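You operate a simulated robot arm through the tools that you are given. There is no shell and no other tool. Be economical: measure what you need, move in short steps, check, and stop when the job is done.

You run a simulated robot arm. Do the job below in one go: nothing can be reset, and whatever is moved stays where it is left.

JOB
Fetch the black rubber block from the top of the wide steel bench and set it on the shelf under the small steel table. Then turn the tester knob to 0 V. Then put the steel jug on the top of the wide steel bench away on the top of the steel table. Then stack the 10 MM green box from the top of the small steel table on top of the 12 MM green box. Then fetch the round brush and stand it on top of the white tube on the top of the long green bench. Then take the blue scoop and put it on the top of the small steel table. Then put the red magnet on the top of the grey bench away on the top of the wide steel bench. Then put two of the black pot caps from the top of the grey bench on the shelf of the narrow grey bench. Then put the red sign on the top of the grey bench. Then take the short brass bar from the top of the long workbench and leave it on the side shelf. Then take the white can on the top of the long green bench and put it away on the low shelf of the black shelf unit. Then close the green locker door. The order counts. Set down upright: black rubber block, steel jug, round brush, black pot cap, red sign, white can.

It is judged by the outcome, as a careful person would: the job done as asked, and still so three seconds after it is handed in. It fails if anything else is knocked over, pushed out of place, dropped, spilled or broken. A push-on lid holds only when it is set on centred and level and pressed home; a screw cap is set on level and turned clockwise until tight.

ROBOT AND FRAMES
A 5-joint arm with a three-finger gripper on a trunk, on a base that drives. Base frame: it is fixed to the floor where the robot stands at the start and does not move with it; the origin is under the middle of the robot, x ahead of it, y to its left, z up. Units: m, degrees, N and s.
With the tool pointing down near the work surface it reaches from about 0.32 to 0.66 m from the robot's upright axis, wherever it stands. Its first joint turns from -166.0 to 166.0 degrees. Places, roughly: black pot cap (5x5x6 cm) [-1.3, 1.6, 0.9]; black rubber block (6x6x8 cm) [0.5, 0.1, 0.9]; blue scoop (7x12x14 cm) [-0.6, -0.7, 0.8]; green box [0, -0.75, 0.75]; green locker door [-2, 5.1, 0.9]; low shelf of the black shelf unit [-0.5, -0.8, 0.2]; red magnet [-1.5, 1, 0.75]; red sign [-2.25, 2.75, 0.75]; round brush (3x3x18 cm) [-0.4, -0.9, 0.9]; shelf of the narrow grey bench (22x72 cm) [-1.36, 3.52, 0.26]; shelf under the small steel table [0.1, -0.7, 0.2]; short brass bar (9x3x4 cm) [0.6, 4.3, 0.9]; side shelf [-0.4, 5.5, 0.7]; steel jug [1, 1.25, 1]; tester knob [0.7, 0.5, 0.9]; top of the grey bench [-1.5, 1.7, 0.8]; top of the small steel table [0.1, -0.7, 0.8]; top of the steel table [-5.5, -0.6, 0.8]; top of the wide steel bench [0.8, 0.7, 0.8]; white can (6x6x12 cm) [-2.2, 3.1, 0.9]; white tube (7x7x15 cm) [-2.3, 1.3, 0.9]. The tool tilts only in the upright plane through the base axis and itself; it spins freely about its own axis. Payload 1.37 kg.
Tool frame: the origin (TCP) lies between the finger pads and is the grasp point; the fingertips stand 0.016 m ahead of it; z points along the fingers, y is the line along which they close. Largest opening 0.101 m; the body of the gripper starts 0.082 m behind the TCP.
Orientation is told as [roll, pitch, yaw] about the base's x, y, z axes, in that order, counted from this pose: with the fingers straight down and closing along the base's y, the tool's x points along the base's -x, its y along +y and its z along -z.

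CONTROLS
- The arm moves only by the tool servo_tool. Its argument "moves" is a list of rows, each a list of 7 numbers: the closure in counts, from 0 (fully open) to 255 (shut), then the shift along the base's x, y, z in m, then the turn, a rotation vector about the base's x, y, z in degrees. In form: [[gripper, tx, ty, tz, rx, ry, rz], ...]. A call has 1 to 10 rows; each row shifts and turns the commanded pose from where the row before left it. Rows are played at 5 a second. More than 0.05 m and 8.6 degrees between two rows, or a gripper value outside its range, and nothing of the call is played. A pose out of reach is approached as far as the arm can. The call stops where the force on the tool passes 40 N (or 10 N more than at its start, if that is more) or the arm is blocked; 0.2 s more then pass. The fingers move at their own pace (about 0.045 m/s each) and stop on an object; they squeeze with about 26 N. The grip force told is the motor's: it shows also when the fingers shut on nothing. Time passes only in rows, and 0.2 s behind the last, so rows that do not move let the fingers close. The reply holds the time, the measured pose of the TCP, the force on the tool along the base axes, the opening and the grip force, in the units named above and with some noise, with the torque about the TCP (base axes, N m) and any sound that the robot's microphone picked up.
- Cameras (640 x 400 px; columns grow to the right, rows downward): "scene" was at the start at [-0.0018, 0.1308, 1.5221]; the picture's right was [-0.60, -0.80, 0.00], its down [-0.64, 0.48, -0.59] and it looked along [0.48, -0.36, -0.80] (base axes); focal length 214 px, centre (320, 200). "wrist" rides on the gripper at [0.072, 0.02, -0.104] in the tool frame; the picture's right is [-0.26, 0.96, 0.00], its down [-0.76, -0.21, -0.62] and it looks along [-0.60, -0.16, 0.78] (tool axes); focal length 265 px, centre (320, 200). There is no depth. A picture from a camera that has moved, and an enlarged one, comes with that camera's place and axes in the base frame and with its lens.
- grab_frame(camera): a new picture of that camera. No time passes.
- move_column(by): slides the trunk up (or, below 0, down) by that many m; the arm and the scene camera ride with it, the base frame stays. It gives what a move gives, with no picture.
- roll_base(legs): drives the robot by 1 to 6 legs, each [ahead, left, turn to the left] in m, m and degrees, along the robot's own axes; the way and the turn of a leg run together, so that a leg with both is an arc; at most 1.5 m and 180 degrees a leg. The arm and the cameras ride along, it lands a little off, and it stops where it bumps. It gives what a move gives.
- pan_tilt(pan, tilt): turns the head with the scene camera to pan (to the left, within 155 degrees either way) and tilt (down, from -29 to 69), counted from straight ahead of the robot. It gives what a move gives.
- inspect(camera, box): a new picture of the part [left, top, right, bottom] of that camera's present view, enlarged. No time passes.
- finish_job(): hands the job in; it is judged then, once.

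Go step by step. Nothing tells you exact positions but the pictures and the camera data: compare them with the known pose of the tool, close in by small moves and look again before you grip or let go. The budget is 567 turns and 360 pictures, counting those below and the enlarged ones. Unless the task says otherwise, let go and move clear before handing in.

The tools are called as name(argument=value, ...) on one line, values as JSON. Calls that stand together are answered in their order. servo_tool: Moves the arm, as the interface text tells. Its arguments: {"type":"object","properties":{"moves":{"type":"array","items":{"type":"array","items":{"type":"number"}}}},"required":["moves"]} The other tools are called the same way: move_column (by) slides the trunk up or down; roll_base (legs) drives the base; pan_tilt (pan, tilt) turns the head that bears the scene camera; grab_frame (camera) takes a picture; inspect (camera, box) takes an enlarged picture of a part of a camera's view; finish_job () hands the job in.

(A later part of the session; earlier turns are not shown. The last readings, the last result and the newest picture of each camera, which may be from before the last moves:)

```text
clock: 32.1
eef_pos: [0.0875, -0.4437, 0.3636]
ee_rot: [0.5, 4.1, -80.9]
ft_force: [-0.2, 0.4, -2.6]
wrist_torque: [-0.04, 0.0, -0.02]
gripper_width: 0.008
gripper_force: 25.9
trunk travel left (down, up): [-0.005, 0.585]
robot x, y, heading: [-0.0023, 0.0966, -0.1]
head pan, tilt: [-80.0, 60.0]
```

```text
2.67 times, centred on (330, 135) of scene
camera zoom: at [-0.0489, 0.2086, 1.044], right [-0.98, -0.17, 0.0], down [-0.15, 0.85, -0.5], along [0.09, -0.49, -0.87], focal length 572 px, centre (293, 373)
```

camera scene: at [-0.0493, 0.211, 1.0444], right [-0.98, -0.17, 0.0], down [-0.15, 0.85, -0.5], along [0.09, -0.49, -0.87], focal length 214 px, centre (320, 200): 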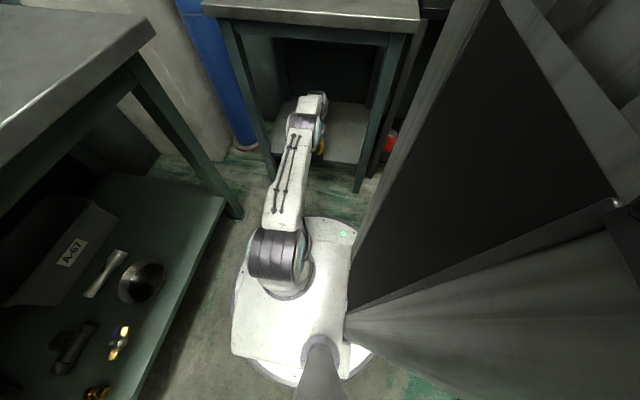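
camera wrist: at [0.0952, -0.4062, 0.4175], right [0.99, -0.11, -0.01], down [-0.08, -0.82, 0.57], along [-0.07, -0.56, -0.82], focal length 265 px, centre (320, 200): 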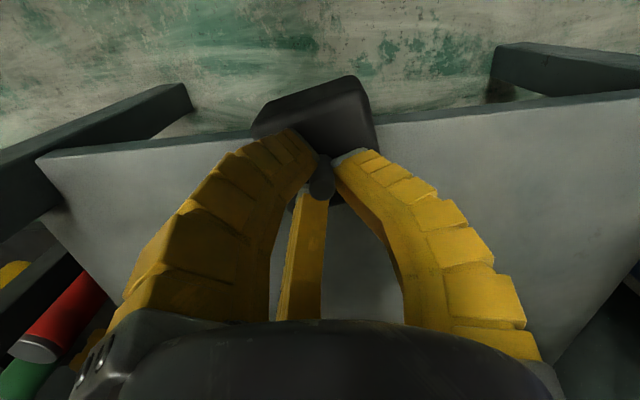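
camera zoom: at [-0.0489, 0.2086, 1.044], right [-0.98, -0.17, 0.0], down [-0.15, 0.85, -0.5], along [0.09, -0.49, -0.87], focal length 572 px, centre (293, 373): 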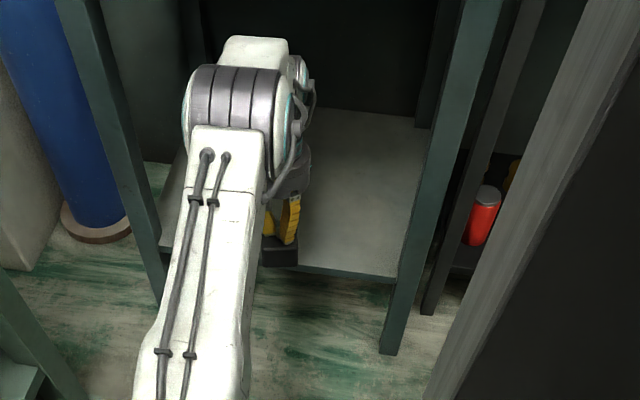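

servo_tool(moves=[[255, 0, -0.01, -0.01, -4.8, -0.77, 0], [255, 0.003, -0.03, -0.01, 0, 0, 0], [255, 0.003, -0.03, 0, 0, 0, 0], [255, 0.002, -0.02, 0, 0, 0, 0]])

grab_frame(camera="wrist")

inspect(camera="scene", box=[240, 60, 420, 210])

```text
clock: 33.1
eef_pos: [0.0946, -0.5059, 0.3457]
ee_rot: [-0.1, -0.6, -80.9]
ft_force: [-0.3, 0.1, -1.9]
wrist_torque: [-0.02, 0.07, 0.01]
gripper_width: 0.0078
gripper_force: 25.4
out of reach, approached as far as the arm can: row 3, 4
trunk travel left (down, up): [-0.005, 0.585]
robot x, y, heading: [-0.0002, 0.099, 0.1]
head pan, tilt: [-80.0, 60.0]
```

```text
320 pictures are left
camera wrist: at [0.1016, -0.4303, 0.4487], right [0.99, -0.11, 0.0], down [-0.09, -0.77, 0.63], along [-0.07, -0.62, -0.78], focal length 265 px, centre (320, 200)
```

wrist: 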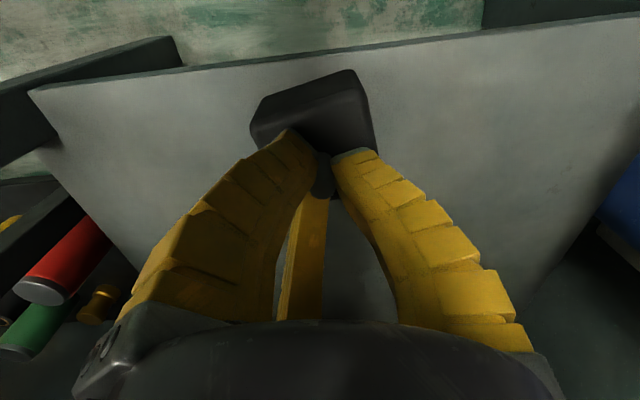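

```text
2.67 times, centred on (330, 135) of scene
camera zoom: at [-0.049, 0.2091, 1.0441], right [-0.98, -0.17, 0.0], down [-0.15, 0.85, -0.5], along [0.09, -0.49, -0.87], focal length 572 px, centre (293, 373)
```

zoom: 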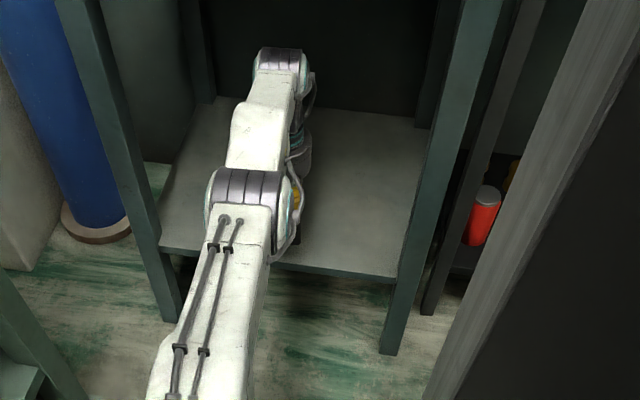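

The arm is at full stretch, so I drive the base back 5 cm toward the table; the elbow is well below the table top now.

roll_base(legs=[[0, -0.045, 0]])

servo_tool(moves=[[255, 0, 0, -0.02, 0, 0, 0], [255, 0, 0, -0.01, 0, 0, 0]])

grab_frame(camera="wrist")

```text
clock: 34.0
eef_pos: [0.0941, -0.5525, 0.3462]
ee_rot: [-0.1, -0.6, -81.0]
ft_force: [0.0, -0.1, -2.9]
wrist_torque: [-0.02, 0.03, 0.04]
gripper_width: 0.0077
gripper_force: 25.6
trunk travel left (down, up): [-0.005, 0.585]
robot x, y, heading: [-0.003, 0.0554, -0.0]
head pan, tilt: [-80.0, 60.0]
```

```text
clock: 34.6
eef_pos: [0.0938, -0.5497, 0.3153]
ee_rot: [-0.1, -0.6, -80.9]
ft_force: [0.4, -0.4, -2.7]
wrist_torque: [-0.01, 0.01, -0.02]
gripper_width: 0.0075
gripper_force: 25.3
trunk travel left (down, up): [-0.005, 0.585]
robot x, y, heading: [0.0003, 0.0536, 0.1]
head pan, tilt: [-80.0, 60.0]
```

```text
318 pictures are left
camera wrist: at [0.1011, -0.4738, 0.4185], right [0.99, -0.11, 0.0], down [-0.09, -0.77, 0.63], along [-0.07, -0.63, -0.78], focal length 265 px, centre (320, 200)
```

wrist: 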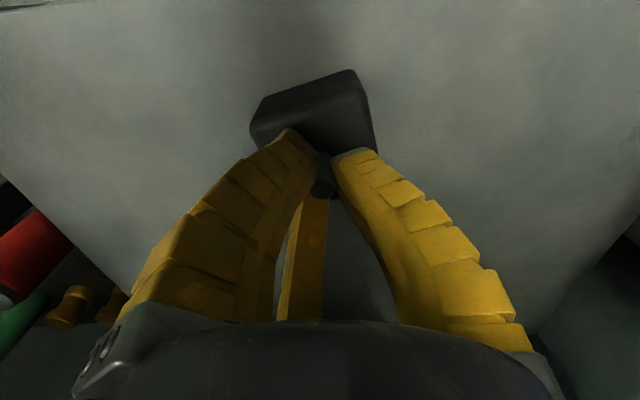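

Now lower in small steps until contact.

servo_tool(moves=[[255, 0, 0, -0.005, 0, 0, 0], [255, 0, 0, -0.004, 0, 0, 0]])

servo_tool(moves=[[255, 0, 0, -0.003, 0, 0, 0], [255, 0, 0, 0, 0, 0, 0]])

servo_tool(moves=[[255, 0, 0, -0.003, 0, 0, 0], [255, 0, 0, 0, 0, 0, 0]])

```text
clock: 35.2
eef_pos: [0.0935, -0.5474, 0.3093]
ee_rot: [0.0, -1.0, -80.9]
ft_force: [-2.6, -1.0, 16.8]
wrist_torque: [0.64, -0.17, 0.04]
gripper_width: 0.008
gripper_force: 26.0
out of reach, approached as far as the arm can: row 1
trunk travel left (down, up): [-0.005, 0.585]
robot x, y, heading: [-0.0012, 0.0556, 0.0]
head pan, tilt: [-80.0, 60.0]
```

```text
clock: 35.8
eef_pos: [0.0942, -0.5491, 0.3076]
ee_rot: [-0.2, -1.1, -80.9]
ft_force: [-4.0, 2.2, 29.3]
wrist_torque: [0.48, -0.06, 0.02]
gripper_width: 0.012
gripper_force: 25.8
trunk travel left (down, up): [-0.005, 0.585]
robot x, y, heading: [0.0002, 0.0519, -0.1]
head pan, tilt: [-80.0, 60.0]
```

```text
clock: 36.4
eef_pos: [0.0943, -0.5499, 0.3085]
ee_rot: [-0.1, -0.9, -80.9]
ft_force: [-0.2, 13.2, 20.2]
wrist_torque: [0.13, 0.05, 0.04]
gripper_width: 0.0119
gripper_force: 25.7
trunk travel left (down, up): [-0.005, 0.585]
robot x, y, heading: [-0.0021, 0.0571, 0.0]
head pan, tilt: [-80.0, 60.0]
stopped in row 2: the force on the tool passed its limit at 40 N (the readings are from after the stop); the commanded pose is now the measured one
```

servo_tool(moves=[[200, 0, 0, 0.001, 0, 0, 0], [150, 0, 0, 0.001, 0, 0, 0], [110, 0, 0, 0.002, 0, 0, 0], [110, 0, 0, 0, 0, 0, 0], [110, 0, 0, 0.02, 0, 0, 0], [110, 0, 0, 0.03, 0, 0, 0]])

grab_frame(camera="wrist")

```text
clock: 37.8
eef_pos: [0.0951, -0.549, 0.3579]
ee_rot: [-0.1, -0.8, -80.8]
ft_force: [0.6, 0.1, -0.1]
wrist_torque: [0.03, 0.0, -0.04]
gripper_width: 0.061
gripper_force: 2.5
trunk travel left (down, up): [-0.005, 0.585]
robot x, y, heading: [0.0024, 0.0555, 0.1]
head pan, tilt: [-80.0, 60.0]
```

```text
317 pictures are left
camera wrist: at [0.1018, -0.4734, 0.4617], right [0.99, -0.11, 0.0], down [-0.09, -0.77, 0.63], along [-0.07, -0.63, -0.78], focal length 265 px, centre (320, 200)
```

wrist: 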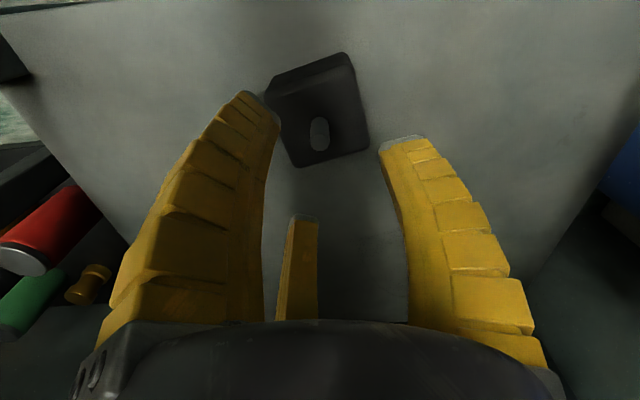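

Block stands upright on the shelf. I withdraw by driving away, then raise the trunk and head for the tester knob.

servo_tool(moves=[[110, 0, 0, 0.02, 0, 0, 0]])

roll_base(legs=[[0, 0.35, 0]])

move_column(by=0.47)

pan_tilt(pan=0, tilt=45)

grab_frame(camera="scene")

grab_frame(camera="wrist")

```text
clock: 38.2
eef_pos: [0.0944, -0.5496, 0.379]
ee_rot: [-0.1, -0.6, -80.9]
ft_force: [-0.8, 0.6, 0.6]
wrist_torque: [0.02, -0.01, 0.0]
gripper_width: 0.0608
gripper_force: 2.5
trunk travel left (down, up): [-0.005, 0.585]
robot x, y, heading: [-0.0017, 0.0555, 0.2]
head pan, tilt: [-80.0, 60.0]
```

```text
clock: 40.5
eef_pos: [0.0943, -0.2006, 0.3779]
ee_rot: [-0.1, -0.7, -80.9]
ft_force: [-0.7, 0.7, 0.8]
wrist_torque: [-0.03, 0.02, -0.01]
gripper_width: 0.0611
gripper_force: 2.0
trunk travel left (down, up): [-0.005, 0.585]
robot x, y, heading: [0.0024, 0.4012, 0.2]
head pan, tilt: [-80.0, 60.0]
```

```text
refused: 0.47 is not a number from -0.4 to 0.4
```

```text
clock: 42.0
eef_pos: [0.094, -0.2009, 0.3778]
ee_rot: [-0.1, -0.8, -80.9]
ft_force: [-0.1, -0.1, 0.2]
wrist_torque: [-0.01, 0.05, -0.01]
gripper_width: 0.061
gripper_force: 2.1
trunk travel left (down, up): [-0.005, 0.585]
robot x, y, heading: [-0.0002, 0.4026, 0.1]
head pan, tilt: [0.0, 45.0]
```

```text
316 pictures are left
camera scene: at [0.0202, 0.5789, 1.0636], right [0.0, -1.0, 0.0], down [-0.71, 0.0, -0.71], along [0.71, 0.0, -0.71], focal length 214 px, centre (320, 200)
```

scene: 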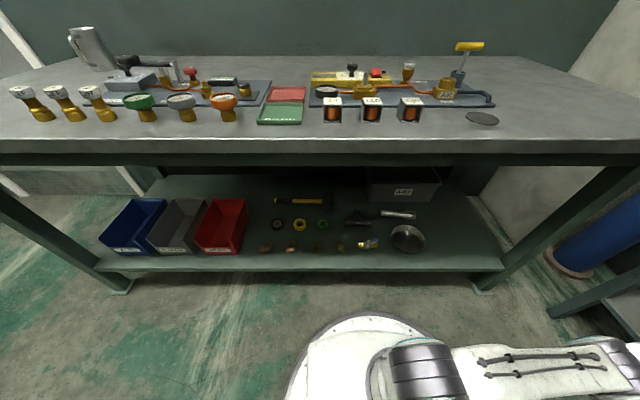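

```text
315 pictures are left
camera wrist: at [0.1014, -0.1242, 0.4819], right [0.99, -0.11, 0.0], down [-0.09, -0.77, 0.63], along [-0.07, -0.63, -0.78], focal length 265 px, centre (320, 200)
```

wrist: 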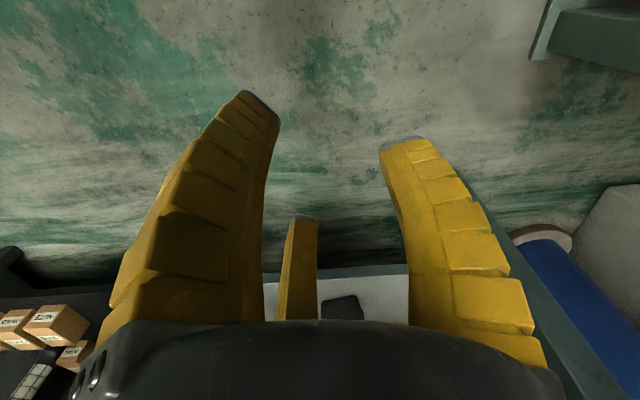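

move_column(by=0.4)

inspect(camera="scene", box=[280, 140, 460, 260])

grab_frame(camera="scene")

```text
clock: 45.8
eef_pos: [0.0935, -0.2009, 0.7788]
ee_rot: [-0.1, -0.8, -81.0]
ft_force: [0.5, -1.0, 0.9]
wrist_torque: [0.03, -0.03, -0.03]
gripper_width: 0.061
gripper_force: 2.5
trunk travel left (down, up): [-0.405, 0.185]
robot x, y, heading: [0.0003, 0.4073, 0.3]
head pan, tilt: [0.0, 45.0]
```

```text
3.33 times, centred on (370, 200) of scene
camera zoom: at [0.0202, 0.5789, 1.4636], right [0.0, -1.0, 0.0], down [-0.71, 0.0, -0.71], along [0.71, 0.0, -0.71], focal length 715 px, centre (153, 200)
```

zoom: 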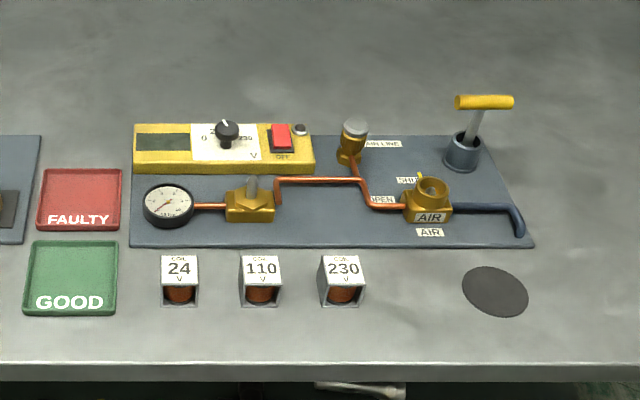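

```text
313 pictures are left
camera scene: at [0.0202, 0.5789, 1.4636], right [0.0, -1.0, 0.0], down [-0.71, 0.0, -0.71], along [0.71, 0.0, -0.71], focal length 214 px, centre (320, 200)
```

scene: 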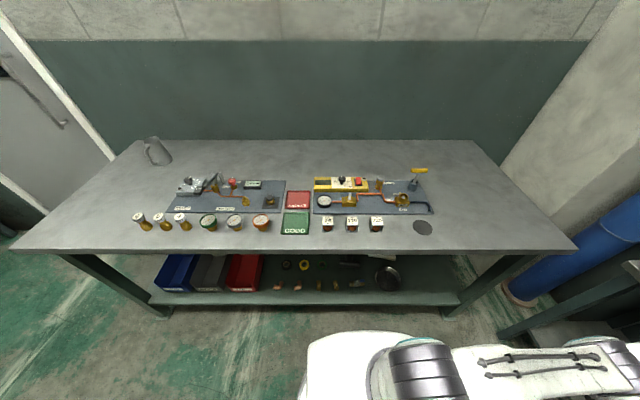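

inspect(camera="scene", box=[312, 168, 372, 198])

```text
10.67 times, centred on (342, 183) of scene
camera zoom: at [0.0202, 0.5789, 1.4636], right [0.0, -1.0, 0.0], down [-0.71, 0.0, -0.71], along [0.71, 0.0, -0.71], focal length 2288 px, centre (85, 381)
```

zoom: 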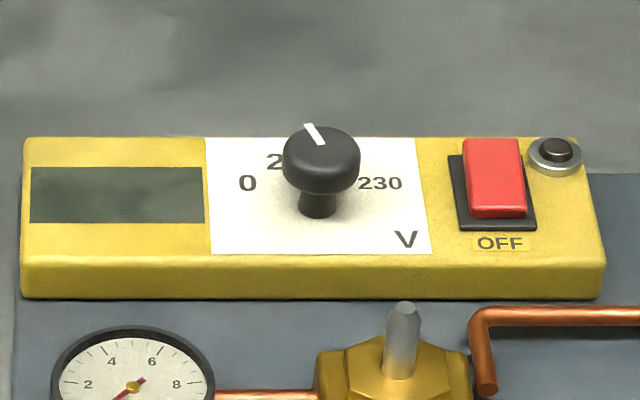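

The knob points at 24 (about 22° left of straight-ahead) and 0 is ~44° further counter-clockwise. I retract the arm, swing it to the front and position the base facing the tester.

servo_tool(moves=[[0, -0.004, 0.038, 0.03, 0, 0, 0], [0, -0.004, 0.038, 0.03, 0, 0, 0], [0, -0.004, 0.038, 0.03, 0, 0, 0], [0, -0.004, 0.038, 0.03, 0, 0, 0], [0, -0.004, 0.038, 0.03, 0, 0, 0]])

move_column(by=0.07)

servo_tool(moves=[[0, 0.0357, 0.0079, 0.02, 0, 0, 5.06], [0, 0.0349, 0.011, 0.02, 0, 0, 5.06], [0, 0.0338, 0.014, 0.02, 0, 0, 5.06], [0, 0.0325, 0.0169, 0.02, 0, 0, 5.06], [0, 0.0309, 0.0197, 0, 0, 0, 5.06], [0, 0.029, 0.0223, 0, 0, 0, 5.06], [0, 0.027, 0.0247, 0, 0, 0, 5.06], [0, 0.0247, 0.027, 0, 0, 0, 5.06]])

servo_tool(moves=[[0, 0.0223, 0.029, 0, 0, 0, 5.06], [0, 0.0197, 0.0309, 0, 0, 0, 5.06], [0, 0.0169, 0.0325, 0, 0, 0, 5.06], [0, 0.014, 0.0338, 0, 0, 0, 5.06], [0, 0.011, 0.0349, 0, 0, 0, 5.06], [0, 0.0079, 0.0357, 0, 0, 0, 5.06], [0, 0.0048, 0.0363, 0, 0, 0, 5.06], [0, 0.0016, 0.0366, 0, 0, 0, 5.06]])

roll_base(legs=[[0, 0.085, 0], [0.06, 0, 0]])

grab_frame(camera="wrist")

```text
clock: 47.0
eef_pos: [0.0741, -0.0087, 0.93]
ee_rot: [-0.1, -0.9, -80.9]
ft_force: [1.0, 0.0, 0.3]
wrist_torque: [0.03, -0.05, -0.02]
gripper_width: 0.1004
gripper_force: 0.0
out of reach, approached as far as the arm can: row 1
trunk travel left (down, up): [-0.405, 0.185]
robot x, y, heading: [-0.0018, 0.4052, 0.2]
head pan, tilt: [0.0, 45.0]
```

```text
clock: 48.1
eef_pos: [0.0755, -0.0113, 0.9999]
ee_rot: [-0.1, -0.8, -81.0]
ft_force: [0.1, 0.1, 0.2]
wrist_torque: [0.0, 0.02, -0.01]
gripper_width: 0.1005
gripper_force: 0.1
trunk travel left (down, up): [-0.475, 0.115]
robot x, y, heading: [-0.0005, 0.4053, 0.1]
head pan, tilt: [0.0, 45.0]
```

```text
clock: 49.9
eef_pos: [0.3227, 0.1341, 1.0768]
ee_rot: [-0.1, -0.8, -40.4]
ft_force: [0.7, 0.4, -0.3]
wrist_torque: [0.0, -0.02, -0.06]
gripper_width: 0.1005
gripper_force: 0.0
trunk travel left (down, up): [-0.475, 0.115]
robot x, y, heading: [0.0021, 0.4026, 0.2]
head pan, tilt: [0.0, 45.0]
```

```text
clock: 51.7
eef_pos: [0.4222, 0.4026, 1.0783]
ee_rot: [0.0, -0.8, 0.1]
ft_force: [-0.5, 0.0, 0.0]
wrist_torque: [0.0, -0.01, 0.03]
gripper_width: 0.1007
gripper_force: 0.2
trunk travel left (down, up): [-0.475, 0.115]
robot x, y, heading: [0.0004, 0.4038, 0.3]
head pan, tilt: [0.0, 45.0]
```

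```text
clock: 53.4
eef_pos: [0.4822, 0.4887, 1.078]
ee_rot: [0.0, -0.7, 0.2]
ft_force: [0.2, 0.4, 0.5]
wrist_torque: [0.0, 0.06, -0.01]
gripper_width: 0.1007
gripper_force: 0.1
trunk travel left (down, up): [-0.475, 0.115]
robot x, y, heading: [0.061, 0.4855, -0.2]
head pan, tilt: [0.0, 45.0]
```

```text
311 pictures are left
camera wrist: at [0.4083, 0.508, 1.181], right [0.26, 0.97, 0.0], down [0.75, -0.21, 0.63], along [0.61, -0.16, -0.78], focal length 265 px, centre (320, 200)
```

wrist: 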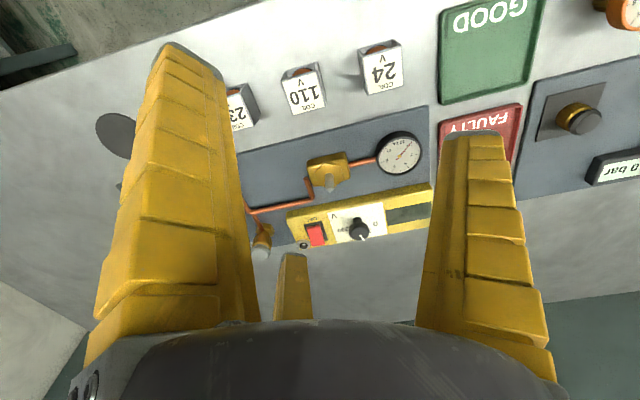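

inspect(camera="scene", box=[290, 150, 370, 210])

servo_tool(moves=[[110, 0.04, 0, 0, 0, 0, 0], [110, 0.04, 0, 0, 0, 0, 0], [110, 0.04, 0, 0, 0, 0, 0], [110, 0.04, 0, -0.02, 0, 0, 0], [110, 0.03, 0, -0.02, 0, 0, 0]])

grab_frame(camera="wrist")

```text
6.67 times, centred on (330, 180) of scene
camera zoom: at [0.0813, 0.6645, 1.5336], right [0.0, -1.0, 0.0], down [-0.71, 0.0, -0.71], along [0.71, 0.0, -0.71], focal length 1430 px, centre (253, 333)
```

zoom: 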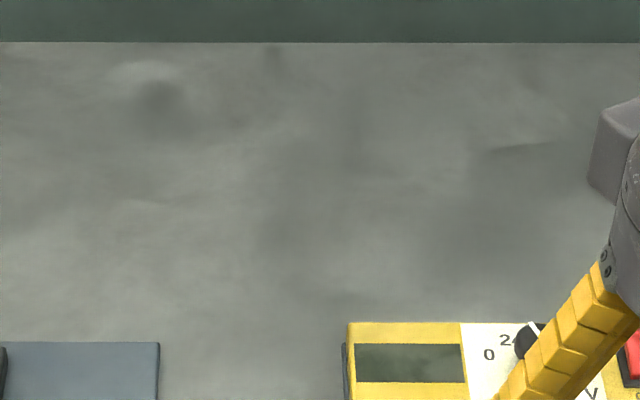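

```text
clock: 54.5
eef_pos: [0.6727, 0.4893, 1.0383]
ee_rot: [0.0, -0.6, 0.1]
ft_force: [0.0, 0.1, 0.1]
wrist_torque: [-0.03, 0.0, 0.01]
gripper_width: 0.061
gripper_force: 2.4
trunk travel left (down, up): [-0.475, 0.115]
robot x, y, heading: [0.0608, 0.4895, 0.3]
head pan, tilt: [0.0, 45.0]
```

```text
309 pictures are left
camera wrist: at [0.5984, 0.5086, 1.1414], right [0.26, 0.97, 0.0], down [0.75, -0.21, 0.63], along [0.61, -0.16, -0.78], focal length 265 px, centre (320, 200)
```

wrist: 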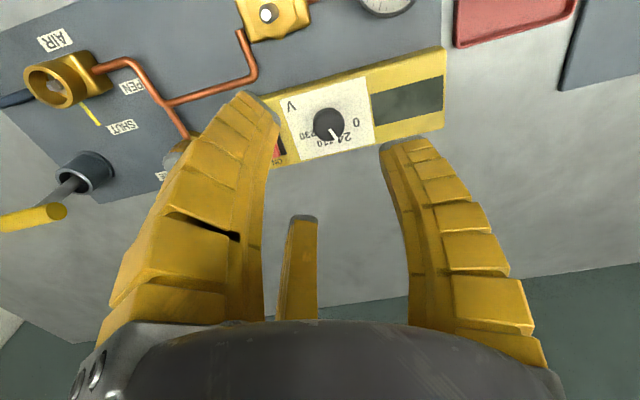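

servo_tool(moves=[[130, 0.0243, 0.003, -0.03, 0, 0, 0], [130, 0, 0, -0.03, 0, 0, 0], [130, 0, 0, -0.015, 0, 0, 0]])

grab_frame(camera="wrist")

inspect(camera="wrist", box=[240, 60, 440, 200])

```text
clock: 55.4
eef_pos: [0.6962, 0.4922, 0.9632]
ee_rot: [0.1, -0.8, 0.1]
ft_force: [-1.0, -0.1, 0.3]
wrist_torque: [0.03, 0.01, 0.01]
gripper_width: 0.0534
gripper_force: 3.3
trunk travel left (down, up): [-0.475, 0.115]
robot x, y, heading: [0.061, 0.4917, 0.2]
head pan, tilt: [0.0, 45.0]
```

```text
308 pictures are left
camera wrist: at [0.6221, 0.5112, 1.0665], right [0.26, 0.96, 0.0], down [0.75, -0.21, 0.63], along [0.61, -0.16, -0.78], focal length 265 px, centre (320, 200)
```

wrist: 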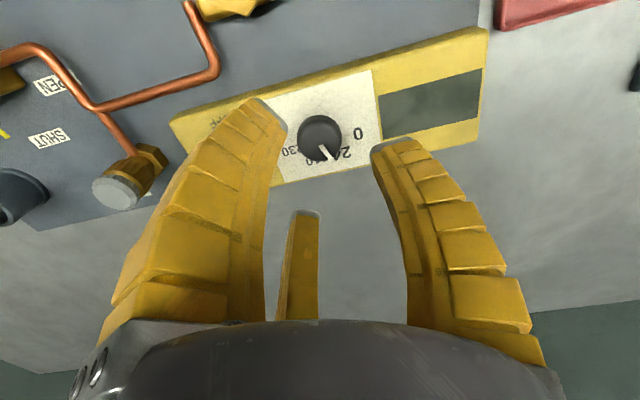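

```text
2.86 times, centred on (340, 130) of wrist
camera zoom: at [0.6221, 0.5112, 1.0665], right [0.26, 0.96, 0.0], down [0.75, -0.21, 0.63], along [0.61, -0.16, -0.78], focal length 758 px, centre (263, 400)
```

zoom: 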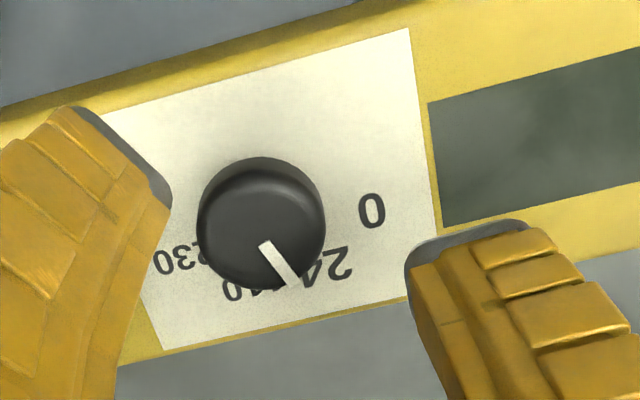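

servo_tool(moves=[[130, 0.0005, 0, -0.025, 0, 0, 0], [130, 0, 0, -0.02, 0, 0, 0], [130, 0, 0, -0.008, 0, 0, 0]])

grab_frame(camera="wrist")

```text
clock: 56.1
eef_pos: [0.6958, 0.4915, 0.9103]
ee_rot: [0.0, -0.8, 0.1]
ft_force: [-0.4, -0.8, 0.2]
wrist_torque: [0.0, 0.0, 0.02]
gripper_width: 0.0533
gripper_force: 2.6
trunk travel left (down, up): [-0.475, 0.115]
robot x, y, heading: [0.0594, 0.4864, -0.2]
head pan, tilt: [0.0, 45.0]
```

```text
306 pictures are left
camera wrist: at [0.6223, 0.511, 1.0136], right [0.26, 0.96, 0.0], down [0.75, -0.21, 0.63], along [0.61, -0.16, -0.78], focal length 265 px, centre (320, 200)
```

wrist: 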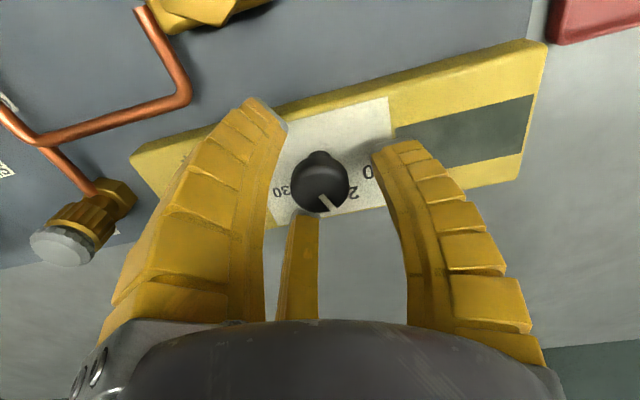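

servo_tool(moves=[[180, 0, 0, -0.004, 0, 0, 0], [230, 0, 0, 0, 0, 0, 0], [255, 0, 0, 0, 0, 0, 0], [255, 0, 0, 0, 0, 0, 0]])

grab_frame(camera="wrist")

```text
clock: 57.1
eef_pos: [0.6992, 0.4891, 0.9069]
ee_rot: [0.0, -1.1, 0.0]
ft_force: [13.9, -5.0, 2.4]
wrist_torque: [0.25, -0.26, 0.0]
gripper_width: 0.0257
gripper_force: 27.5
trunk travel left (down, up): [-0.475, 0.115]
robot x, y, heading: [0.0585, 0.4871, 0.0]
head pan, tilt: [0.0, 45.0]
```

```text
305 pictures are left
camera wrist: at [0.6245, 0.5099, 1.0095], right [0.26, 0.96, 0.01], down [0.74, -0.21, 0.64], along [0.61, -0.16, -0.77], focal length 265 px, centre (320, 200)
```

wrist: 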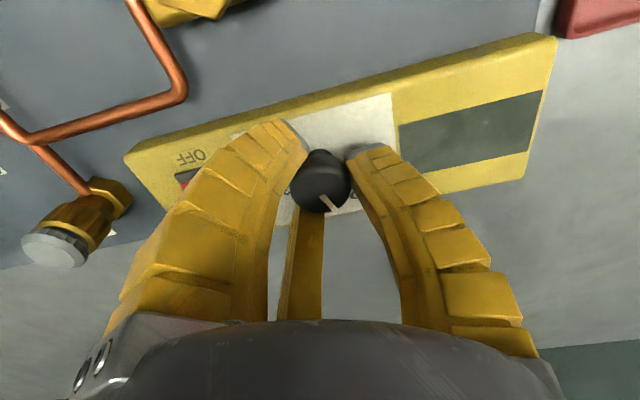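

servo_tool(moves=[[255, 0.003, -0.001, 0, 0, 0, 0], [255, 0, 0, 0, 0, 0, 7.5], [255, 0, 0, 0, 0, 0, 7.5], [255, 0, 0, 0, 0, 0, 7.5], [255, 0, 0, 0, 0, 0, 7.5], [255, 0, 0, 0, 0, 0, 7.5], [255, 0, 0, 0, 0, 0, 7], [255, 0, 0, 0, 0, 0, 0]])

grab_frame(camera="wrist")

```text
clock: 59.0
eef_pos: [0.6997, 0.4903, 0.9059]
ee_rot: [-0.3, -0.2, 44.8]
ft_force: [7.5, -1.3, -1.9]
wrist_torque: [-0.06, 0.01, -0.1]
gripper_width: 0.0246
gripper_force: 28.3
trunk travel left (down, up): [-0.475, 0.115]
robot x, y, heading: [0.0582, 0.4912, 0.0]
head pan, tilt: [0.0, 45.0]
```

```text
304 pictures are left
camera wrist: at [0.6332, 0.4536, 1.0084], right [-0.49, 0.87, 0.0], down [0.68, 0.38, 0.63], along [0.55, 0.3, -0.78], focal length 265 px, centre (320, 200)
```

wrist: 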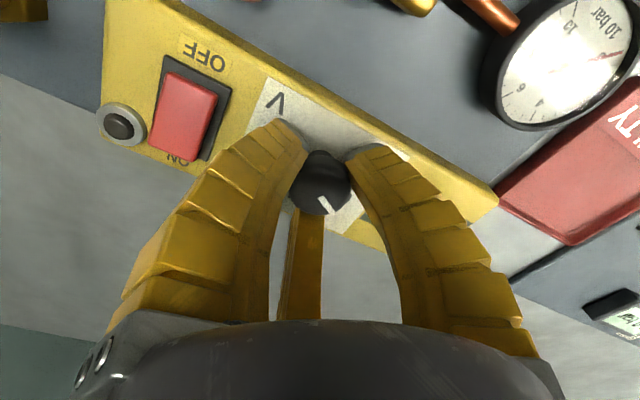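

servo_tool(moves=[[190, 0, 0, 0, 0, 0, 0], [130, 0, 0, 0, 0, 0, 0], [130, 0, 0, 0, 0, 0, 0], [130, 0, 0, 0.03, 0, 0, 0], [130, 0, 0, 0.03, 0, 0, 0]])

inspect(camera="wrist", box=[240, 60, 440, 200])

```text
clock: 60.1
eef_pos: [0.6996, 0.4894, 0.9679]
ee_rot: [-0.3, -0.4, 44.7]
ft_force: [0.1, 0.0, -0.6]
wrist_torque: [-0.05, -0.01, 0.0]
gripper_width: 0.0534
gripper_force: 3.2
trunk travel left (down, up): [-0.475, 0.115]
robot x, y, heading: [0.0568, 0.4907, 0.1]
head pan, tilt: [0.0, 45.0]
```

```text
2.86 times, centred on (340, 130) of wrist
camera zoom: at [0.6321, 0.453, 1.0704], right [-0.49, 0.87, 0.0], down [0.68, 0.38, 0.63], along [0.55, 0.3, -0.78], focal length 758 px, centre (263, 400)
```

zoom: 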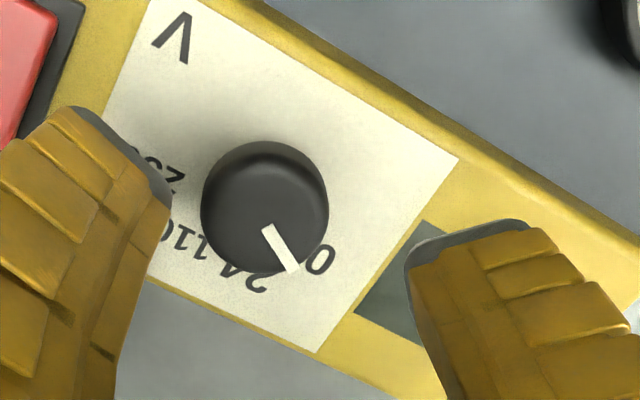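

servo_tool(moves=[[130, 0, 0, 0.03, 0, 0, -8], [130, 0, 0, 0.02, 0, 0, -8], [130, 0, 0, 0, 0, 0, -8], [130, 0, 0, 0, 0, 0, -8], [130, -0.02, 0, 0, 0, 0, -8]])

inspect(camera="wrist", box=[260, 80, 380, 164])

```text
clock: 61.4
eef_pos: [0.6796, 0.49, 1.0172]
ee_rot: [-0.2, -0.8, 4.5]
ft_force: [0.2, 0.5, -0.7]
wrist_torque: [-0.02, 0.0, 0.05]
gripper_width: 0.0537
gripper_force: 2.8
trunk travel left (down, up): [-0.475, 0.115]
robot x, y, heading: [0.0595, 0.4904, 0.0]
head pan, tilt: [0.0, 45.0]
```

```text
4.76 times, centred on (320, 122) of wrist
camera zoom: at [0.6034, 0.504, 1.12], right [0.19, 0.98, 0.0], down [0.76, -0.15, 0.63], along [0.62, -0.12, -0.78], focal length 1264 px, centre (320, 571)
```

zoom: 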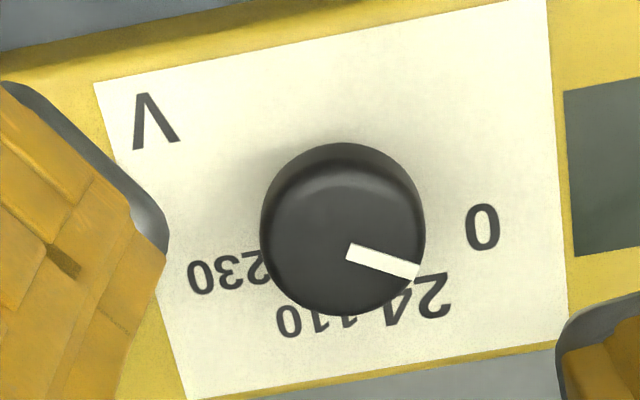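

Pointer is at ~62°, the 0 mark at ~68°, so I regrip and turn a few degrees more.

servo_tool(moves=[[130, 0.02, 0, -0.03, 0, 0, 0], [130, 0, 0, -0.04, 0, 0, 0], [130, 0, 0, -0.04, 0, 0, 0], [190, 0, 0, 0, 0, 0, 0], [255, 0, 0, 0, 0, 0, 0], [255, 0, 0, 0, 0, 0, 0], [255, 0, 0, 0, 0, 0, 5], [255, 0, 0, 0, 0, 0, 5], [255, 0, 0, 0, 0, 0, 0]])

servo_tool(moves=[[190, 0, 0, 0, 0, 0, 0], [130, 0, 0, 0, 0, 0, 0], [130, 0, 0, 0, 0, 0, 0], [130, 0, 0, 0.04, 0, 0, 0], [130, 0, 0, 0.04, 0, 0, 0], [130, -0.02, 0, 0.03, 0, 0, 0]])

inspect(camera="wrist", box=[260, 80, 380, 164])

```text
clock: 63.4
eef_pos: [0.7001, 0.4893, 0.9056]
ee_rot: [-0.2, -0.7, 14.7]
ft_force: [7.1, -1.4, -2.2]
wrist_torque: [0.0, -0.04, -0.12]
gripper_width: 0.0242
gripper_force: 28.1
trunk travel left (down, up): [-0.475, 0.115]
robot x, y, heading: [0.0597, 0.4892, 0.4]
head pan, tilt: [0.0, 45.0]
```

```text
clock: 64.8
eef_pos: [0.6773, 0.4906, 1.0172]
ee_rot: [-0.3, -0.7, 14.5]
ft_force: [0.4, 0.5, 0.1]
wrist_torque: [-0.02, -0.02, -0.01]
gripper_width: 0.0534
gripper_force: 3.6
trunk travel left (down, up): [-0.475, 0.115]
robot x, y, heading: [0.0549, 0.487, -0.1]
head pan, tilt: [0.0, 45.0]
```

```text
4.76 times, centred on (320, 122) of wrist
camera zoom: at [0.6011, 0.4912, 1.1197], right [0.01, 1.0, 0.0], down [0.78, -0.01, 0.63], along [0.63, -0.01, -0.78], focal length 1264 px, centre (320, 571)
```

zoom: 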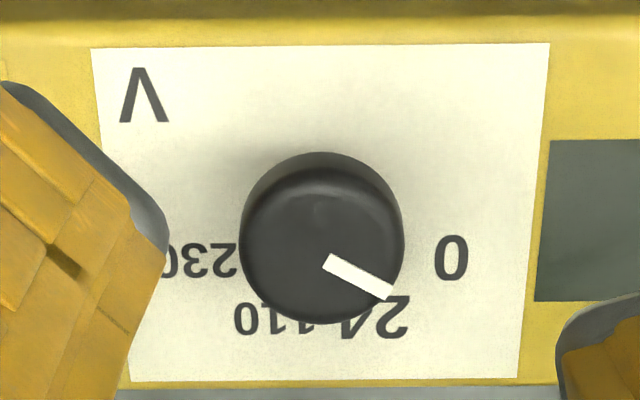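

The pointer now sits on the 60° stop, which matches the 0 label geometry (labels at ±60/±20), so the knob is at 0 V. Next the steel jug: retract and drive along the bench.

servo_tool(moves=[[0, -0.02, 0, 0.04, 0, 0, -7.2], [0, -0.04, 0, 0.02, 0, 0, -7.2], [0, -0.045, 0, 0.01, 0, 0, 0], [0, -0.045, 0, 0.01, 0, 0, 0], [0, -0.045, 0, 0, 0, 0, 0]])

pan_tilt(pan=35, tilt=40)

grab_frame(camera="scene")

pan_tilt(pan=110, tilt=25)

grab_frame(camera="scene")

pan_tilt(pan=155, tilt=20)

grab_frame(camera="scene")

pan_tilt(pan=-140, tilt=20)

grab_frame(camera="scene")

```text
clock: 66.0
eef_pos: [0.4842, 0.4906, 1.0948]
ee_rot: [0.0, -0.9, 0.2]
ft_force: [0.0, 0.4, 0.6]
wrist_torque: [-0.01, 0.03, -0.01]
gripper_width: 0.101
gripper_force: 0.0
trunk travel left (down, up): [-0.475, 0.115]
robot x, y, heading: [0.0563, 0.4905, -0.1]
head pan, tilt: [0.0, 45.0]
```

```text
clock: 67.0
eef_pos: [0.4854, 0.4906, 1.0956]
ee_rot: [0.0, -0.8, 0.2]
ft_force: [-0.2, 0.5, -0.4]
wrist_torque: [0.0, 0.02, -0.01]
gripper_width: 0.1004
gripper_force: 0.0
trunk travel left (down, up): [-0.475, 0.115]
robot x, y, heading: [0.0586, 0.4851, 0.2]
head pan, tilt: [35.0, 40.0]
```

```text
300 pictures are left
camera scene: at [0.0682, 0.7133, 1.5408], right [0.57, -0.82, 0.0], down [-0.53, -0.37, -0.77], along [0.63, 0.44, -0.64], focal length 214 px, centre (320, 200)
```

scene: 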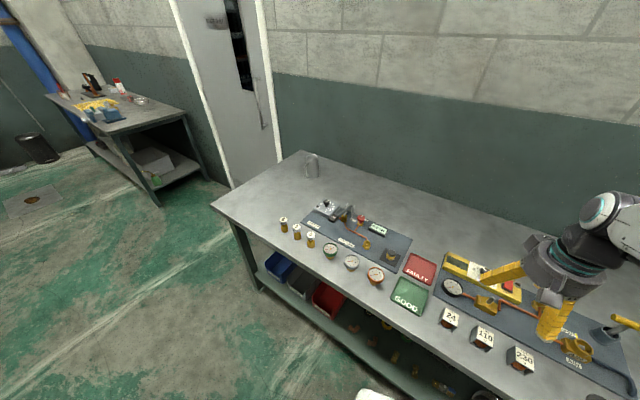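

```text
clock: 68.4
eef_pos: [0.4848, 0.4899, 1.0959]
ee_rot: [0.0, -0.8, 0.2]
ft_force: [0.4, -0.6, -0.3]
wrist_torque: [0.01, -0.01, 0.04]
gripper_width: 0.1002
gripper_force: 0.0
trunk travel left (down, up): [-0.475, 0.115]
robot x, y, heading: [0.0589, 0.4917, -0.1]
head pan, tilt: [110.0, 25.0]
```

```text
299 pictures are left
camera scene: at [-0.033, 0.751, 1.5642], right [0.94, 0.34, 0.0], down [0.15, -0.4, -0.91], along [-0.31, 0.85, -0.42], focal length 214 px, centre (320, 200)
```

scene: 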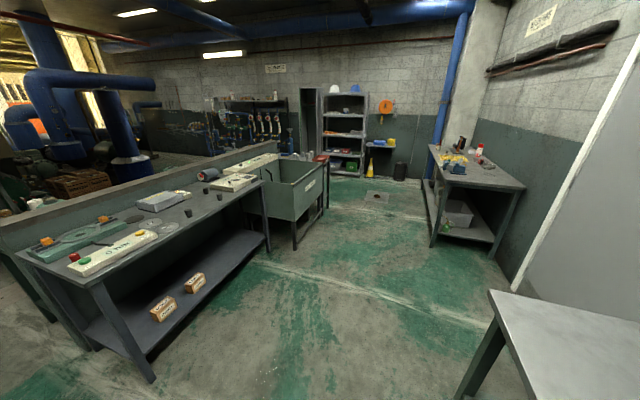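

```text
clock: 69.5
eef_pos: [0.4843, 0.4906, 1.0952]
ee_rot: [0.1, -0.8, 0.3]
ft_force: [-0.2, 0.2, -0.2]
wrist_torque: [0.01, 0.0, -0.02]
gripper_width: 0.1005
gripper_force: 0.1
trunk travel left (down, up): [-0.475, 0.115]
robot x, y, heading: [0.0575, 0.4894, -0.0]
head pan, tilt: [154.7, 20.0]
```

```text
298 pictures are left
camera scene: at [-0.0856, 0.7042, 1.5722], right [0.43, 0.9, 0.0], down [0.31, -0.15, -0.94], along [-0.85, 0.4, -0.34], focal length 214 px, centre (320, 200)
```

scene: 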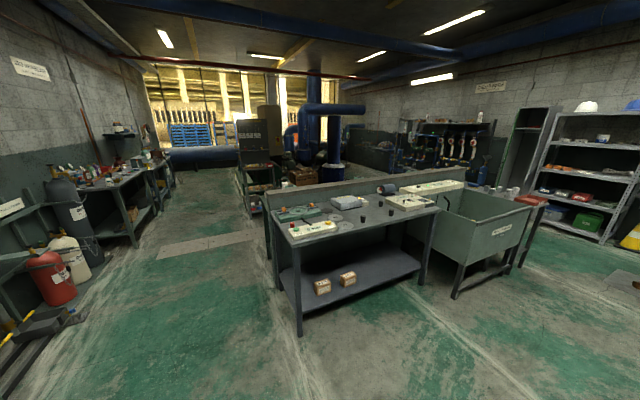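

```text
clock: 73.6
eef_pos: [0.4849, 0.4912, 1.0939]
ee_rot: [0.0, -0.8, 0.3]
ft_force: [-0.2, -0.2, -0.7]
wrist_torque: [0.0, 0.0, 0.0]
gripper_width: 0.1005
gripper_force: 0.0
trunk travel left (down, up): [-0.475, 0.115]
robot x, y, heading: [0.0647, 0.4888, -0.1]
head pan, tilt: [-140.0, 20.0]
```

```text
297 pictures are left
camera scene: at [-0.0726, 0.6044, 1.5723], right [-0.64, 0.76, 0.0], down [0.26, 0.22, -0.94], along [-0.72, -0.61, -0.34], focal length 214 px, centre (320, 200)
```

scene: 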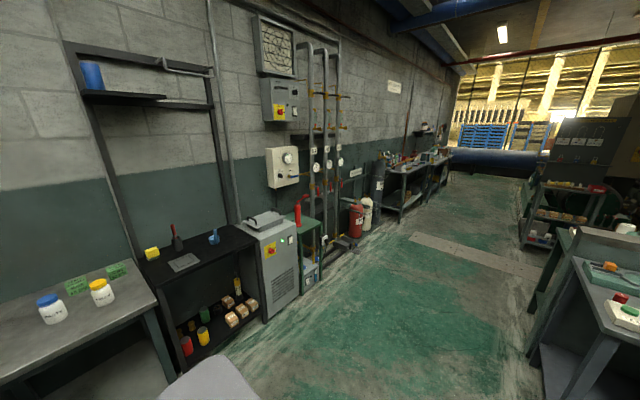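

I can see the room. The jug is near the far-left corner of the wide bench (~[0.94, 1.37]); I will reach it from the open floor at the bench's left end.

roll_base(legs=[[-0.16, 0, 0], [0, 0.75, 0], [0, 0.77, 0]])

servo_tool(moves=[[0, -0.0016, -0.0366, 0, 0, 0, -5], [0, -0.0048, -0.0363, 0, 0, 0, -5], [0, -0.0079, -0.0357, 0, 0, 0, -5], [0, -0.011, -0.0349, 0, 0, 0, -5], [0, -0.014, -0.0338, 0, 0, 0, -5], [0, -0.0169, -0.0325, 0, 0, 0, -5], [0, -0.0197, -0.0309, 0, 0, 0, -5], [0, -0.0223, -0.029, 0, 0, 0, -5]])

servo_tool(moves=[[0, -0.0247, -0.027, 0, 0, 0, -5], [0, -0.027, -0.0247, 0, 0, 0, -5], [0, -0.029, -0.0223, 0, 0, 0, -5], [0, -0.0309, -0.0197, 0, 0, 0, -5], [0, -0.0325, -0.0169, 0, 0, 0, -5], [0, -0.0338, -0.014, 0, 0, 0, -5], [0, -0.0349, -0.011, 0, 0, 0, -5]])

pan_tilt(pan=-20, tilt=45)

grab_frame(camera="scene")

```text
clock: 82.4
eef_pos: [0.3274, 2.0104, 1.0965]
ee_rot: [-0.1, -0.9, 0.0]
ft_force: [0.4, -0.2, 0.4]
wrist_torque: [0.01, 0.01, -0.02]
gripper_width: 0.1006
gripper_force: 0.0
trunk travel left (down, up): [-0.475, 0.115]
robot x, y, heading: [-0.0965, 2.0102, -0.2]
head pan, tilt: [-140.0, 20.0]
```

```text
clock: 84.2
eef_pos: [0.2283, 1.7406, 1.0965]
ee_rot: [-0.1, -0.8, -40.1]
ft_force: [0.2, -0.4, -0.9]
wrist_torque: [0.01, -0.01, -0.03]
gripper_width: 0.1007
gripper_force: 0.1
trunk travel left (down, up): [-0.475, 0.115]
robot x, y, heading: [-0.0965, 2.0103, -0.2]
head pan, tilt: [-140.0, 20.0]
```

```text
clock: 85.8
eef_pos: [0.0165, 1.6056, 1.0953]
ee_rot: [-0.1, -0.6, -75.0]
ft_force: [0.1, 0.2, -0.3]
wrist_torque: [-0.01, -0.03, -0.04]
gripper_width: 0.1008
gripper_force: 0.1
trunk travel left (down, up): [-0.475, 0.115]
robot x, y, heading: [-0.0992, 2.0121, -0.4]
head pan, tilt: [-140.0, 20.0]
```

```text
clock: 87.8
eef_pos: [0.0179, 1.6036, 1.0957]
ee_rot: [-0.1, -0.8, -75.0]
ft_force: [-0.4, -0.1, -0.2]
wrist_torque: [-0.01, 0.01, -0.01]
gripper_width: 0.1004
gripper_force: 0.0
trunk travel left (down, up): [-0.475, 0.115]
robot x, y, heading: [-0.095, 2.013, -0.2]
head pan, tilt: [-20.0, 45.0]
```

```text
296 pictures are left
camera scene: at [-0.0814, 2.1583, 1.5336], right [-0.34, -0.94, 0.0], down [-0.66, 0.24, -0.71], along [0.66, -0.24, -0.71], focal length 214 px, centre (320, 200)
```

scene: 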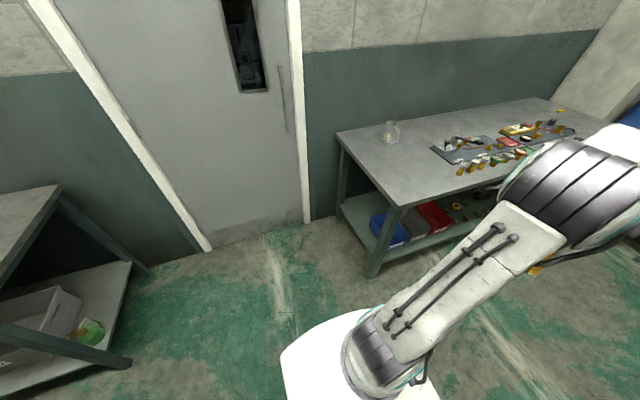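

roll_base(legs=[[0.82, 0, 0]])

pan_tilt(pan=-75, tilt=60)

grab_frame(camera="scene")

grab_frame(camera="wrist")

```text
clock: 92.2
eef_pos: [0.839, 1.6029, 1.0955]
ee_rot: [-0.1, -0.9, -75.2]
ft_force: [0.8, -0.1, -0.5]
wrist_torque: [-0.05, 0.01, 0.03]
gripper_width: 0.1006
gripper_force: 0.0
trunk travel left (down, up): [-0.475, 0.115]
robot x, y, heading: [0.7265, 2.0108, -0.5]
head pan, tilt: [-20.0, 45.0]
```

```text
clock: 93.4
eef_pos: [0.8392, 1.6009, 1.0963]
ee_rot: [-0.1, -0.8, -75.2]
ft_force: [0.8, 0.1, -0.6]
wrist_torque: [-0.01, -0.01, 0.02]
gripper_width: 0.1006
gripper_force: 0.0
trunk travel left (down, up): [-0.475, 0.115]
robot x, y, heading: [0.7262, 2.0093, -0.5]
head pan, tilt: [-75.0, 60.0]
```

```text
295 pictures are left
camera scene: at [0.6825, 2.1189, 1.5141], right [-0.97, -0.25, 0.0], down [-0.22, 0.84, -0.5], along [0.13, -0.48, -0.87], focal length 214 px, centre (320, 200)
```

scene: 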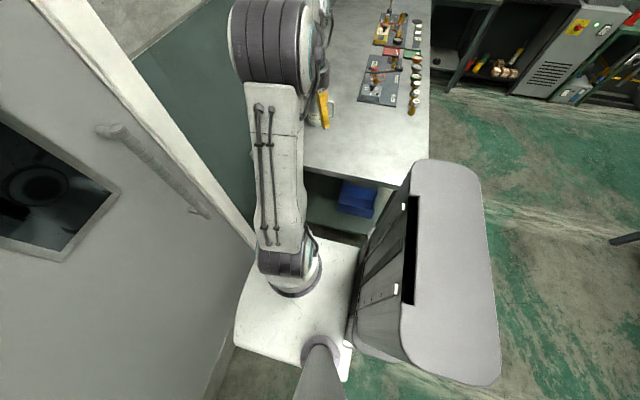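

```text
294 pictures are left
camera wrist: at [0.8384, 1.6778, 1.199], right [1.0, -0.01, 0.0], down [-0.01, -0.78, 0.63], along [0.0, -0.63, -0.78], focal length 265 px, centre (320, 200)
```

wrist: 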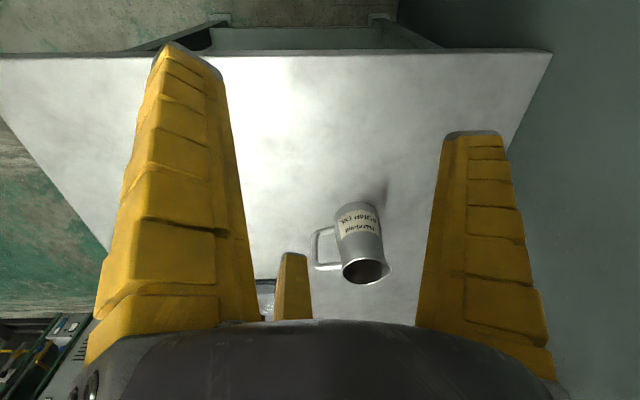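

The jug ("PUMP OIL", handle pointing −x) is at about [0.90, 1.375], rim z≈0.975. I turn the fingers so the handle falls between two of them, and edge the base a little closer.

roll_base(legs=[[0.04, -0.045, 0]])

servo_tool(moves=[[0, 0.005, -0.03, 0, 0, 0, -7.4], [0, 0.005, -0.04, 0, 0, 0, -7.4], [0, 0, -0.04, -0.01, 0, 0, 0]])

grab_frame(camera="wrist")

```text
clock: 94.4
eef_pos: [0.8797, 1.5553, 1.0961]
ee_rot: [0.0, -0.7, -75.2]
ft_force: [0.1, -0.3, -0.1]
wrist_torque: [0.02, 0.03, 0.02]
gripper_width: 0.1004
gripper_force: 0.1
trunk travel left (down, up): [-0.475, 0.115]
robot x, y, heading: [0.7613, 1.9649, -0.3]
head pan, tilt: [-75.0, 60.0]
```

```text
clock: 95.2
eef_pos: [0.8885, 1.4452, 1.0856]
ee_rot: [0.1, -0.7, -90.2]
ft_force: [0.2, 0.4, 0.2]
wrist_torque: [0.05, -0.01, -0.03]
gripper_width: 0.1005
gripper_force: 0.0
trunk travel left (down, up): [-0.475, 0.115]
robot x, y, heading: [0.7681, 1.9666, -0.3]
head pan, tilt: [-75.0, 60.0]
```

```text
293 pictures are left
camera wrist: at [0.9078, 1.5194, 1.1887], right [0.96, -0.27, 0.0], down [-0.21, -0.75, 0.63], along [-0.16, -0.61, -0.78], focal length 265 px, centre (320, 200)
```

wrist: 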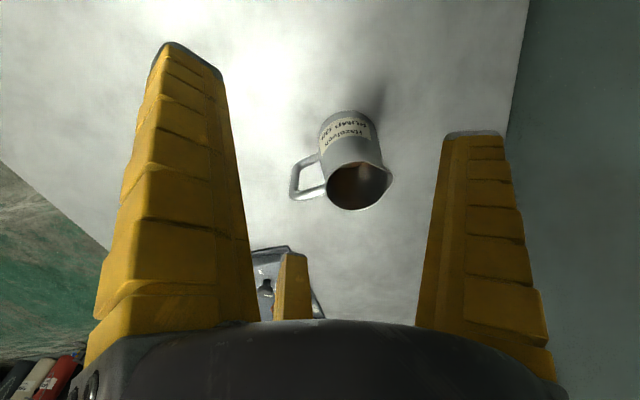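

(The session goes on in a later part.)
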